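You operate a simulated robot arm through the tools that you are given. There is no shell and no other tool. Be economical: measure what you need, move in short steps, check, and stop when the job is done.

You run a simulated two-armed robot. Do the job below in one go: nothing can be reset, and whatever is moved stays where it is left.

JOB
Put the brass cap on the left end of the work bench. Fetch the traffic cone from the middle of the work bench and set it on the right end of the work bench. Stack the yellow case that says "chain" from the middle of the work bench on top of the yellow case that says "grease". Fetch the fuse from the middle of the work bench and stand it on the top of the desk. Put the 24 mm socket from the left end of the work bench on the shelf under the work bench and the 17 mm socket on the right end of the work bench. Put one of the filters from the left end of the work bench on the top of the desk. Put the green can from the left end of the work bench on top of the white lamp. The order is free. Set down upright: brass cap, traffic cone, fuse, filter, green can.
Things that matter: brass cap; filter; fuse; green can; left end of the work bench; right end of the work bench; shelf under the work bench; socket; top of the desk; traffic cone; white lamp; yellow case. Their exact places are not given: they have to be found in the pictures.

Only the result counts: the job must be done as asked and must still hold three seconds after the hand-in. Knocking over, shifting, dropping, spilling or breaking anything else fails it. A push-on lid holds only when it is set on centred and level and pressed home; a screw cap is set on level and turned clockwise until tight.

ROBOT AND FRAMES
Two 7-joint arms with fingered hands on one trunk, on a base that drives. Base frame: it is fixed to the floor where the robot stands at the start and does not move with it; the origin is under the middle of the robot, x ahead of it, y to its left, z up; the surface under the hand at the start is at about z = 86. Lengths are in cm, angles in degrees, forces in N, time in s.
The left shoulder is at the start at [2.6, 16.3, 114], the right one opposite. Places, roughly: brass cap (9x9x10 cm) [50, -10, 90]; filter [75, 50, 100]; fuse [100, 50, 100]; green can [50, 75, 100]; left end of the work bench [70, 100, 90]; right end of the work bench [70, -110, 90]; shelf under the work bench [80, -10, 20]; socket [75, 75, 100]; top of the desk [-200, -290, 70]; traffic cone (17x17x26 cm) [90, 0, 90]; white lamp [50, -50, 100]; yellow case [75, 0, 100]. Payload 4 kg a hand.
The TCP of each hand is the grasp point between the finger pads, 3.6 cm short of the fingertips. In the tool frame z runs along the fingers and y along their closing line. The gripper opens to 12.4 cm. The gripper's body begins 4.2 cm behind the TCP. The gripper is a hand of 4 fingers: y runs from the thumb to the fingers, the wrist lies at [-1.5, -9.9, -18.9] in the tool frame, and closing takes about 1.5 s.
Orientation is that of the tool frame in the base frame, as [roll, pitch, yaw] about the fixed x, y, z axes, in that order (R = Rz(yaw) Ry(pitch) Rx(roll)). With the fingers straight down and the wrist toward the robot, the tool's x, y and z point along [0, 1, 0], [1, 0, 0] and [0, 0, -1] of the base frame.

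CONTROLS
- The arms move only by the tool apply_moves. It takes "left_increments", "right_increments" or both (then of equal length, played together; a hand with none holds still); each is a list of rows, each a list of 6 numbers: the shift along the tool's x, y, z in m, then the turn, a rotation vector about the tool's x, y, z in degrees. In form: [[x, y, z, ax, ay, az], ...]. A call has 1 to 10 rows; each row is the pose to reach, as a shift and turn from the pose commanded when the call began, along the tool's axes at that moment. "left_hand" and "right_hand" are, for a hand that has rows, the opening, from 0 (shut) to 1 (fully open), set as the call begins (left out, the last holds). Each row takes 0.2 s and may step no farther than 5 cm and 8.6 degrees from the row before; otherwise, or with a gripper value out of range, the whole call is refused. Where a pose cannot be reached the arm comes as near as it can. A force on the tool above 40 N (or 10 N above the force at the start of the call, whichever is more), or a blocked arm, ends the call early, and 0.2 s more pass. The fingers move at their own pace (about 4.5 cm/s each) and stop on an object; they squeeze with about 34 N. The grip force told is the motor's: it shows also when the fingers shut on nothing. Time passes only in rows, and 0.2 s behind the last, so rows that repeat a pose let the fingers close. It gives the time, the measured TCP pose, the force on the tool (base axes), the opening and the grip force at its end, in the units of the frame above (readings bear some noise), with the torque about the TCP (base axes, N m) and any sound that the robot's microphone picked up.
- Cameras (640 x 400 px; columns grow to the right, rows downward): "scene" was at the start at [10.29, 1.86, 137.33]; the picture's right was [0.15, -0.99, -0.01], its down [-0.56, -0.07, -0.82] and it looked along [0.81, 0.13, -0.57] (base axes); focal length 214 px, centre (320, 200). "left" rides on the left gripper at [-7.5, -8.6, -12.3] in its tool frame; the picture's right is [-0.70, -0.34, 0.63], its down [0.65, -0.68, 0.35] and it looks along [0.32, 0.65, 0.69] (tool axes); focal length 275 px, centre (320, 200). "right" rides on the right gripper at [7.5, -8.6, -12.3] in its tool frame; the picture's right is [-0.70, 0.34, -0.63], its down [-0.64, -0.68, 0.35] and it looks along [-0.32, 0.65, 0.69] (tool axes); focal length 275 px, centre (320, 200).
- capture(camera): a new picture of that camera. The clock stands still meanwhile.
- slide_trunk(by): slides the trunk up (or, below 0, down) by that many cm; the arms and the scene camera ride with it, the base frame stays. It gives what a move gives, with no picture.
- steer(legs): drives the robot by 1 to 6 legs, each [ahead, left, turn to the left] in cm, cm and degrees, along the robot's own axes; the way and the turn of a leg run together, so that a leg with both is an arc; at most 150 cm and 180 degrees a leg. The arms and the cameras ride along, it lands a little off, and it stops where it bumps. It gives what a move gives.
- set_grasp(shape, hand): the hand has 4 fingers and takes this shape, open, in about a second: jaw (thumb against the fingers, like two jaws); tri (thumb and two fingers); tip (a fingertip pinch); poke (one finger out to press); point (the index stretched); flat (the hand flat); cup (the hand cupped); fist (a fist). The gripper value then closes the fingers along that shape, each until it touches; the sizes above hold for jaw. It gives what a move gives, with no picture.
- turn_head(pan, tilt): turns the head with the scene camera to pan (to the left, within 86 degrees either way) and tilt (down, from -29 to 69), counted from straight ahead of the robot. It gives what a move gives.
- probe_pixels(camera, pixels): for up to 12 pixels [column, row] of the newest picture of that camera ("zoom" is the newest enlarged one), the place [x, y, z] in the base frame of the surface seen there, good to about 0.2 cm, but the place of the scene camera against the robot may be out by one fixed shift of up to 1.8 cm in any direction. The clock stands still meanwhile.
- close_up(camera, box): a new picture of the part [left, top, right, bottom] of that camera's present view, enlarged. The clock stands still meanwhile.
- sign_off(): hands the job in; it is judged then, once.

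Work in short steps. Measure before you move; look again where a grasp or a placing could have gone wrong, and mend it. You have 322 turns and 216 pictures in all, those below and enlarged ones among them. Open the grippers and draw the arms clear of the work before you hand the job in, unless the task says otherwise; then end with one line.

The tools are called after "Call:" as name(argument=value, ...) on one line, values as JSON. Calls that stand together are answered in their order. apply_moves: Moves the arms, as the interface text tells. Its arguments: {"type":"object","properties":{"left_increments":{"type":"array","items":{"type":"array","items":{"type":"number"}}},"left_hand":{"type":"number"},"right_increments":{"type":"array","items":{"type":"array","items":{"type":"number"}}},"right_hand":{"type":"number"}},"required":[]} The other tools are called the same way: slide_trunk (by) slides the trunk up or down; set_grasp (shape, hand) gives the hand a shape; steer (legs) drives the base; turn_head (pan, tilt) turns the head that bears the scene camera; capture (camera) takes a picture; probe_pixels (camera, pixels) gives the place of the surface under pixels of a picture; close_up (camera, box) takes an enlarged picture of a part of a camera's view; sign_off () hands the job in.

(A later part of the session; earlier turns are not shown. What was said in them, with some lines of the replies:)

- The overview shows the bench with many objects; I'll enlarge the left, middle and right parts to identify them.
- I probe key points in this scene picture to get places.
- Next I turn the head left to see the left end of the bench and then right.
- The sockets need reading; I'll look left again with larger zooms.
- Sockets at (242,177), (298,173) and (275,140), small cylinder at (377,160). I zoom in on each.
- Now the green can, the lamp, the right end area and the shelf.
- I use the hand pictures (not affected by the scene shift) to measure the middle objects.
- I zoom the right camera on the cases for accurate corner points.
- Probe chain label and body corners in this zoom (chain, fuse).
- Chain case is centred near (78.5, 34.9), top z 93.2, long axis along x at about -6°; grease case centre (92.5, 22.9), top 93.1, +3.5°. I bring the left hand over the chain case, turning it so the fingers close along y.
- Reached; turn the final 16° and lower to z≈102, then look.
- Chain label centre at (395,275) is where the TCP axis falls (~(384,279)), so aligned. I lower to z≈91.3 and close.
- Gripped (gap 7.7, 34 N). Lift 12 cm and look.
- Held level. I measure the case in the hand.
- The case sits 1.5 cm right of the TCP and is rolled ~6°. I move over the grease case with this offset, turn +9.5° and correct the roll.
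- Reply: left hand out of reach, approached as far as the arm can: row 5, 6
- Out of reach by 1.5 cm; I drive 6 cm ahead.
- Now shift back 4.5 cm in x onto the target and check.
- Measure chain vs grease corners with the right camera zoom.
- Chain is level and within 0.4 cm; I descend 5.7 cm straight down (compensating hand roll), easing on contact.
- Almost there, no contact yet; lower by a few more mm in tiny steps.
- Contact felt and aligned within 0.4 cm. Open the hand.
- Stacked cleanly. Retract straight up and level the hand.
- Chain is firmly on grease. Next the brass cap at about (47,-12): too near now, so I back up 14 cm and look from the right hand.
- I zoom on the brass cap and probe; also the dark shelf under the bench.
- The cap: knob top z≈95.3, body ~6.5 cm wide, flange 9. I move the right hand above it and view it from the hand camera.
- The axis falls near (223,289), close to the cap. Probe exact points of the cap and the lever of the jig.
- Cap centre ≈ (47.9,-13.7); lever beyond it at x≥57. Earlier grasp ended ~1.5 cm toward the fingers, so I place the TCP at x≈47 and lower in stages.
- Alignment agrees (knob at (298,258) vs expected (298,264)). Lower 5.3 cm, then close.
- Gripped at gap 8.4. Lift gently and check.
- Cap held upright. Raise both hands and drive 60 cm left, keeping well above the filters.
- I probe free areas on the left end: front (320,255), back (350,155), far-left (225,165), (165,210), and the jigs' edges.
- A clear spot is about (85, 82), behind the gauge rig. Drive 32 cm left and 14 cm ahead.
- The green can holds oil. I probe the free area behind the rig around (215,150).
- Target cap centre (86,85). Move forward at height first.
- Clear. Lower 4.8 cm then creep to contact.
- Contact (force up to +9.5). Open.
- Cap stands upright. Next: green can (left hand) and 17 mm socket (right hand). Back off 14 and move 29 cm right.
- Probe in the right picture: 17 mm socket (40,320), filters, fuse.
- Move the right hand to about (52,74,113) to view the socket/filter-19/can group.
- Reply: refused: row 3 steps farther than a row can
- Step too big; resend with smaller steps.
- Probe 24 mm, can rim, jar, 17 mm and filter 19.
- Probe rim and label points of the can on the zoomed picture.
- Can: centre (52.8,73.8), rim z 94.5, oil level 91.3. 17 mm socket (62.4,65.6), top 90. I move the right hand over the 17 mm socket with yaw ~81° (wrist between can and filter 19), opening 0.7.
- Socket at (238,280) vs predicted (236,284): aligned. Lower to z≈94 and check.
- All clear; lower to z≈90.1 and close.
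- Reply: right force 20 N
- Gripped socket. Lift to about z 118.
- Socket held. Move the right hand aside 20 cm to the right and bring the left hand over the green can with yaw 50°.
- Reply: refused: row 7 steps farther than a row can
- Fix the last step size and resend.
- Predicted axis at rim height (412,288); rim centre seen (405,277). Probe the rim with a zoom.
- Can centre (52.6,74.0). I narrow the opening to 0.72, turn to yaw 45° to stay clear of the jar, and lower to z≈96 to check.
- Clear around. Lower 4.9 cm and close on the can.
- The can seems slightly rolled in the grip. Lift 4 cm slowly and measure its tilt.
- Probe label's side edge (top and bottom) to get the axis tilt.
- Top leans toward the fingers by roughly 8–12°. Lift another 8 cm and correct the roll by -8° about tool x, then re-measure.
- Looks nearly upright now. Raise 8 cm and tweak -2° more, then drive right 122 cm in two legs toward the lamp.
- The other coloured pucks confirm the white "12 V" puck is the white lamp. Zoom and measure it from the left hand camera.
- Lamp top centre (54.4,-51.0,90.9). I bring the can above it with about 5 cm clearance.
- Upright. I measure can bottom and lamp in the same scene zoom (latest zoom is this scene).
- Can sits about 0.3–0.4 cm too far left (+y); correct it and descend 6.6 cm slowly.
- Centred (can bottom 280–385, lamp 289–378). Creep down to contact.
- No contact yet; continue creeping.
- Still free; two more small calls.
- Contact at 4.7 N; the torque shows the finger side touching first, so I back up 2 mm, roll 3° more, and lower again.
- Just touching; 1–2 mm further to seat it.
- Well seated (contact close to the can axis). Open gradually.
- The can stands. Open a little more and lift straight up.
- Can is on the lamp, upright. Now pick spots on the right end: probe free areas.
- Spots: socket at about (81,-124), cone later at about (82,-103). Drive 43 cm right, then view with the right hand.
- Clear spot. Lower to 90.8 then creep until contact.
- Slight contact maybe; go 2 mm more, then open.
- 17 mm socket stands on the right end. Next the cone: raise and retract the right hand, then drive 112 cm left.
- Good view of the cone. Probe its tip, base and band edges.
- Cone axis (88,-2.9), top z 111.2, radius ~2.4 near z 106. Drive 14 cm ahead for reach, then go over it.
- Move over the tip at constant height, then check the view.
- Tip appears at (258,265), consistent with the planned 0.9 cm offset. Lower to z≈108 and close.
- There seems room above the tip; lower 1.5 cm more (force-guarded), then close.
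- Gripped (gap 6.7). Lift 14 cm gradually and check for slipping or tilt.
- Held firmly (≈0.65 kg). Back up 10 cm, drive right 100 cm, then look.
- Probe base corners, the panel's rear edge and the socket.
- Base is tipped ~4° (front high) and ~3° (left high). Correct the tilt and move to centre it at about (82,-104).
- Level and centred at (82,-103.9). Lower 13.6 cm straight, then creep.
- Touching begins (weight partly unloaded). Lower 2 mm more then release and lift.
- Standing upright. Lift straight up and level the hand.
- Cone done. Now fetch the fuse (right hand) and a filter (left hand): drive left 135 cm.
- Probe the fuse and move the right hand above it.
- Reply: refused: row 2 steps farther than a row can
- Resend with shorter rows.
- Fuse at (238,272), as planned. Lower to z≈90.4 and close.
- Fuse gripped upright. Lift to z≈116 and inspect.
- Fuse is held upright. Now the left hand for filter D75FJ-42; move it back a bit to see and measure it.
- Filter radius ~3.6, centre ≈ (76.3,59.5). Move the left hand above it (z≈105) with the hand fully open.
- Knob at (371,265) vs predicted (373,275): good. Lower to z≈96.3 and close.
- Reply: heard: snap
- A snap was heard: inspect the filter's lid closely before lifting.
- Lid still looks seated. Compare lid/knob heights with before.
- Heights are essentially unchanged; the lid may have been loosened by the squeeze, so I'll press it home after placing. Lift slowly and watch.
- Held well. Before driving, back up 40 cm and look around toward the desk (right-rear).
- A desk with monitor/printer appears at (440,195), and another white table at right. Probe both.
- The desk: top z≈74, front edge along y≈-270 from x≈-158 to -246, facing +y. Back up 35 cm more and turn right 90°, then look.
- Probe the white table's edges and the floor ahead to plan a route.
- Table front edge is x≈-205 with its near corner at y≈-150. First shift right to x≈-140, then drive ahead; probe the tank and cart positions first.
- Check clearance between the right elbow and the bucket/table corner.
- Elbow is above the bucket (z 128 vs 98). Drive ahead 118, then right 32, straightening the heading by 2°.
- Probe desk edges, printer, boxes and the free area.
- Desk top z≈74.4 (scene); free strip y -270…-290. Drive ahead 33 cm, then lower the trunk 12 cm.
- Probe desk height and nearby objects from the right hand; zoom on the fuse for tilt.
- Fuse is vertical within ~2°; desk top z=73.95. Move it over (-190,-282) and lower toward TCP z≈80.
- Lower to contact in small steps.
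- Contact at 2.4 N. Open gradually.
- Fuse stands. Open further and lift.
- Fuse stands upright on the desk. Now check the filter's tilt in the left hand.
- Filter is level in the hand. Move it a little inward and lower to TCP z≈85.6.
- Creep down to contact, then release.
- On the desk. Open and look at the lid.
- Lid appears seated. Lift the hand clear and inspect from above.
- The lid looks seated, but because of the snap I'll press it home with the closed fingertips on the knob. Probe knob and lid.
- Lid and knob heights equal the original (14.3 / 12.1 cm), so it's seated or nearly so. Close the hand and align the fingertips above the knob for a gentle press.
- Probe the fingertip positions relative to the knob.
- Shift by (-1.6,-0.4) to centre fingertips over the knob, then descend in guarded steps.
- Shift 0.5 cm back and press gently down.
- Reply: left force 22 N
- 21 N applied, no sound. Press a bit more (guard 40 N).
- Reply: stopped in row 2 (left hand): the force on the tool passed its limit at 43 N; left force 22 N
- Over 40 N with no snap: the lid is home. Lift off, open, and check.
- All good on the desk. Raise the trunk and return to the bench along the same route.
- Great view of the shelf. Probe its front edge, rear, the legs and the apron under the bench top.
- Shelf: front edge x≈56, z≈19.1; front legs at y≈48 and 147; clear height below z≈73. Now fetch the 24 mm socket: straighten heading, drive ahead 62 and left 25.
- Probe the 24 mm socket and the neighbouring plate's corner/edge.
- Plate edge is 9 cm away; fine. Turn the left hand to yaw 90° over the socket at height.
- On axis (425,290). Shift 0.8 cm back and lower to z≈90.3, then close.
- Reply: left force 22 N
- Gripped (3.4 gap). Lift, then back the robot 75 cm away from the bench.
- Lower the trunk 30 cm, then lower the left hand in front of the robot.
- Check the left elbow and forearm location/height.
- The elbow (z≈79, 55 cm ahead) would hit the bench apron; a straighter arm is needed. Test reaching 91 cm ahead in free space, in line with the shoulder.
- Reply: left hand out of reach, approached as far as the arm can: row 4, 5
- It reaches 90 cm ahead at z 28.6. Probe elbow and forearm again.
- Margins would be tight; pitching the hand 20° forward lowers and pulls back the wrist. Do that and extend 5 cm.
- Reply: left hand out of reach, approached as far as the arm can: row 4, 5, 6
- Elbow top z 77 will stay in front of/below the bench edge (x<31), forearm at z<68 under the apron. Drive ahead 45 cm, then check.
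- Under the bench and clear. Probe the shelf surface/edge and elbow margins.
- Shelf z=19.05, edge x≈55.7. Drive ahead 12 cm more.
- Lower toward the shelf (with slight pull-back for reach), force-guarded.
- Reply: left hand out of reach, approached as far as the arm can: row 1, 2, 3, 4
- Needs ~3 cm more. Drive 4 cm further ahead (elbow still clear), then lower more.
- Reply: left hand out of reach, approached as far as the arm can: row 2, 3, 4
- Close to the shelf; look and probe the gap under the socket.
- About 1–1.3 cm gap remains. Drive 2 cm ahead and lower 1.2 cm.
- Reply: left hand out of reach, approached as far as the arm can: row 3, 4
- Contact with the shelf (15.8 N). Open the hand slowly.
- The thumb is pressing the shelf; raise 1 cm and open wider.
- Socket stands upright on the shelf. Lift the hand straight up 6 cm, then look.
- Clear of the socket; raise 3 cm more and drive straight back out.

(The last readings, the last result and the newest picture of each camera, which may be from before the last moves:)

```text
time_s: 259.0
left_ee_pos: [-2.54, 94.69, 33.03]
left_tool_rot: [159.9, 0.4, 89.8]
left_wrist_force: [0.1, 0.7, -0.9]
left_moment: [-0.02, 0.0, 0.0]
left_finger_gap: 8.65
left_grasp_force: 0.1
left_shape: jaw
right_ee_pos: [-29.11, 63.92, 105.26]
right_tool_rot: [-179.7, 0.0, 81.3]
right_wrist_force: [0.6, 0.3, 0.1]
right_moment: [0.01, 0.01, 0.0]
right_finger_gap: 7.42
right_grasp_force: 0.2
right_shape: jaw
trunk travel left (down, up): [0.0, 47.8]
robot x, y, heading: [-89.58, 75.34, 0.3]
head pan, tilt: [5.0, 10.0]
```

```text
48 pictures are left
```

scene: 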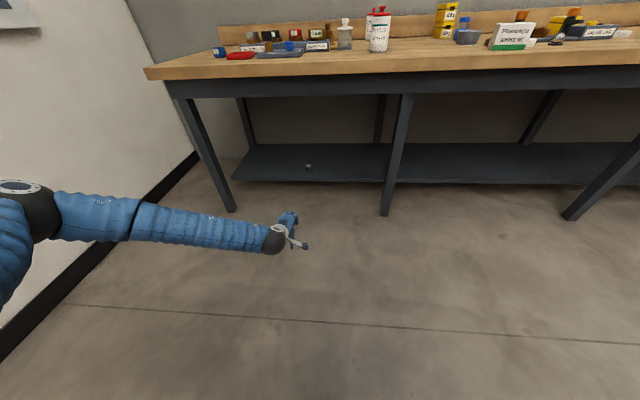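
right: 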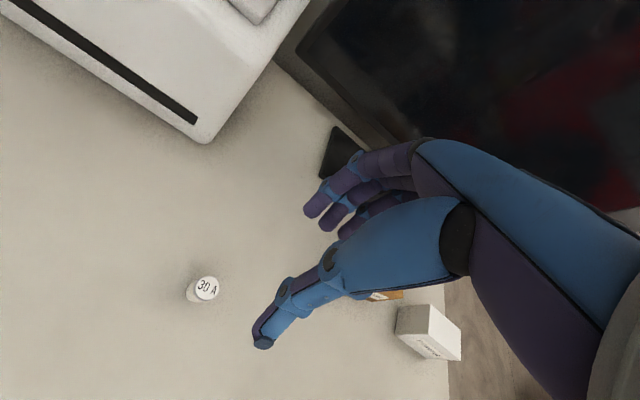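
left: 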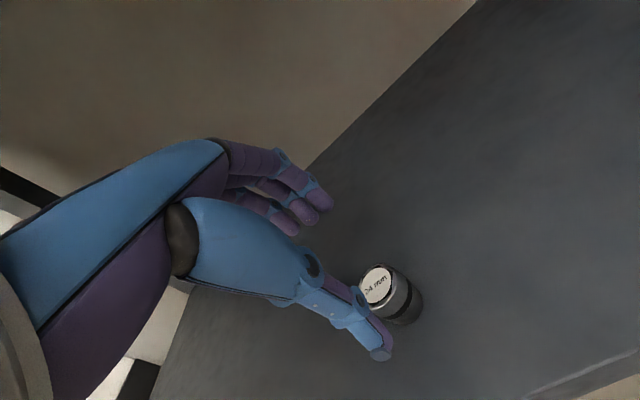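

The 24 mm socket is on the shelf. Raise the trunk back and the left hand, then take a final look over the bench.

Call:
slide_trunk(by=30)

Call:
apply_moves(left_hand=1, right_hand=1, left_increments=[[0, -0.02, -0.03, 0, 0, 0], [0, -0.04, -0.06, 0, 0, 0], [0, -0.06, -0.09, 0, 0, 0], [0, -0.08, -0.12, 0, 0, 0], [0, -0.1, -0.15, 0, 0, 0]], right_increments=[[0, 0, 0, 0, 0, 0], [0, 0, 0, 0, 0, 0], [0, 0, 0, 0, 0, 0], [0, 0, 0, 0, 0, 0], [0, 0, 0, 0, 0, 0]])

Call:
steer(legs=[[0, -65, 0]])

Call:
turn_head(pan=0, tilt=20)

Call:
capture(camera="scene")

```text
time_s: 262.0
left_ee_pos: [2.54, 94.8, 93.96]
left_tool_rot: [141.0, 0.2, 89.7]
left_wrist_force: [-0.5, -0.4, -0.2]
left_moment: [0.0, 0.02, 0.0]
left_finger_gap: 8.65
left_grasp_force: 0.1
left_shape: jaw
right_ee_pos: [-29.04, 63.86, 135.27]
right_tool_rot: [-179.9, 0.1, 81.2]
right_wrist_force: [0.1, -0.3, 0.2]
right_moment: [0.01, 0.03, 0.01]
right_finger_gap: 7.43
right_grasp_force: 0.1
right_shape: jaw
trunk travel left (down, up): [-30.0, 17.8]
robot x, y, heading: [-89.53, 75.52, 0.0]
head pan, tilt: [5.0, 10.0]
```

```text
time_s: 263.2
left_ee_pos: [-14.79, 94.82, 99.56]
left_tool_rot: [140.9, 0.2, 89.7]
left_wrist_force: [-0.1, 0.0, -0.9]
left_moment: [-0.04, -0.01, -0.01]
left_finger_gap: 12.39
left_grasp_force: 0.1
left_shape: jaw
right_ee_pos: [-29.24, 63.84, 135.33]
right_tool_rot: [-179.8, 0.1, 81.2]
right_wrist_force: [0.5, -0.1, -0.1]
right_moment: [0.0, 0.0, 0.01]
right_finger_gap: 12.35
right_grasp_force: 0.0
right_shape: jaw
trunk travel left (down, up): [-30.0, 17.8]
robot x, y, heading: [-89.41, 75.16, 0.1]
head pan, tilt: [5.0, 10.0]
```

```text
time_s: 266.8
left_ee_pos: [-14.39, 29.56, 99.43]
left_tool_rot: [141.0, 0.2, 89.4]
left_wrist_force: [0.2, -0.8, 0.0]
left_moment: [0.05, 0.0, 0.03]
left_finger_gap: 12.35
left_grasp_force: 0.2
left_shape: jaw
right_ee_pos: [-29.14, -1.48, 135.34]
right_tool_rot: [-179.8, 0.0, 81.0]
right_wrist_force: [0.1, -0.8, 0.1]
right_moment: [0.04, -0.03, 0.0]
right_finger_gap: 12.34
right_grasp_force: 0.1
right_shape: jaw
trunk travel left (down, up): [-30.0, 17.8]
robot x, y, heading: [-89.31, 10.22, -0.2]
head pan, tilt: [5.0, 10.0]
```

```text
time_s: 267.5
left_ee_pos: [-14.43, 29.66, 99.54]
left_tool_rot: [141.0, 0.2, 89.5]
left_wrist_force: [-0.6, 0.2, -0.5]
left_moment: [0.01, 0.01, 0.01]
left_finger_gap: 12.38
left_grasp_force: 0.1
left_shape: jaw
right_ee_pos: [-28.93, -1.25, 135.37]
right_tool_rot: [180.0, 0.0, 81.0]
right_wrist_force: [0.0, 0.1, 0.1]
right_moment: [-0.04, -0.03, 0.03]
right_finger_gap: 12.37
right_grasp_force: 0.1
right_shape: jaw
trunk travel left (down, up): [-30.0, 17.8]
robot x, y, heading: [-88.92, 10.15, 0.1]
head pan, tilt: [0.0, 20.0]
```

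```text
47 pictures are left
```

scene: 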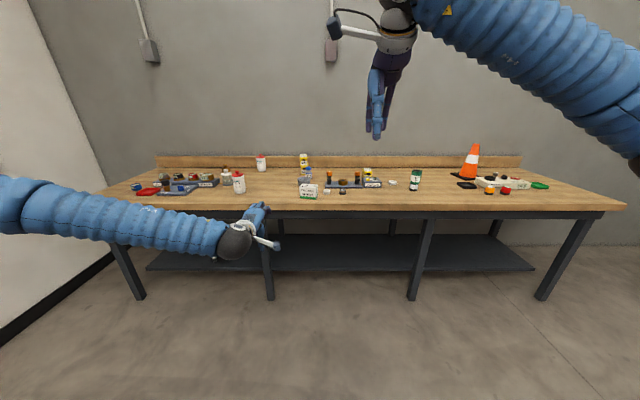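

Zoom on the bench to verify final states.

Call:
close_up(camera="scene", box=[110, 140, 290, 210])

Call:
close_up(camera="scene", box=[280, 140, 460, 210])

Call:
close_up(camera="scene", box=[400, 130, 580, 210])

```text
3.56 times, centred on (200, 175) of scene
```

zoom: 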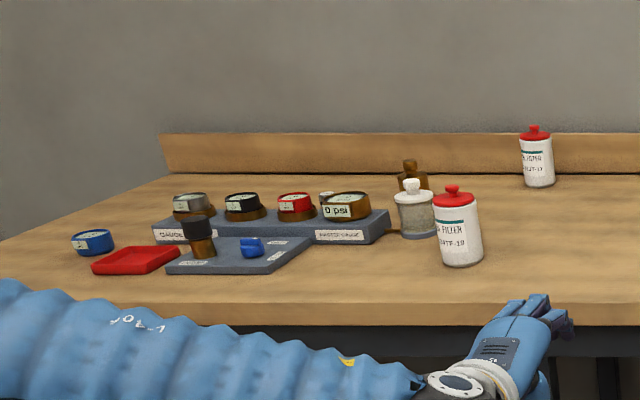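

```text
3.56 times, centred on (370, 175) of scene
```

zoom: 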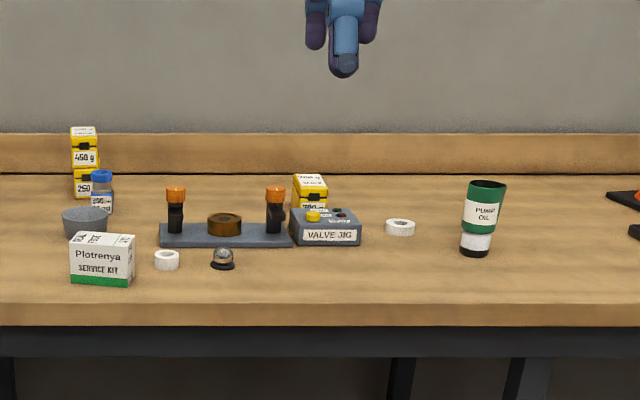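

```text
3.56 times, centred on (490, 170) of scene
```

zoom: 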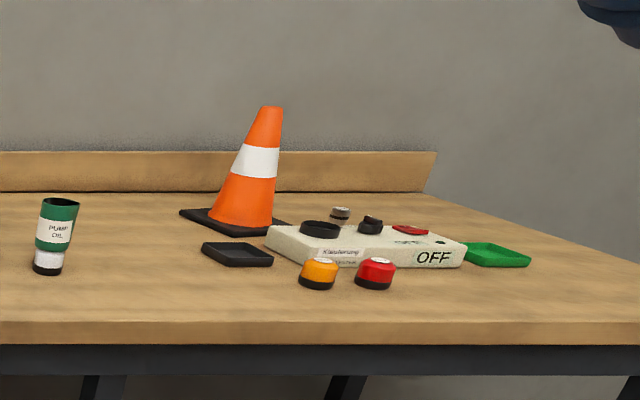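

Every item is where it should be, and the hands are open and clear. Handing the job in.

Call:
sign_off()

```text
The job is handed in.
```

I finished every placement in the job and handed it in, with both hands open and clear of the work. A snap sounded when I gripped the filter, so I pressed its lid down on the desk (about 40 N, no second snap). The lid measured at its original height before that.
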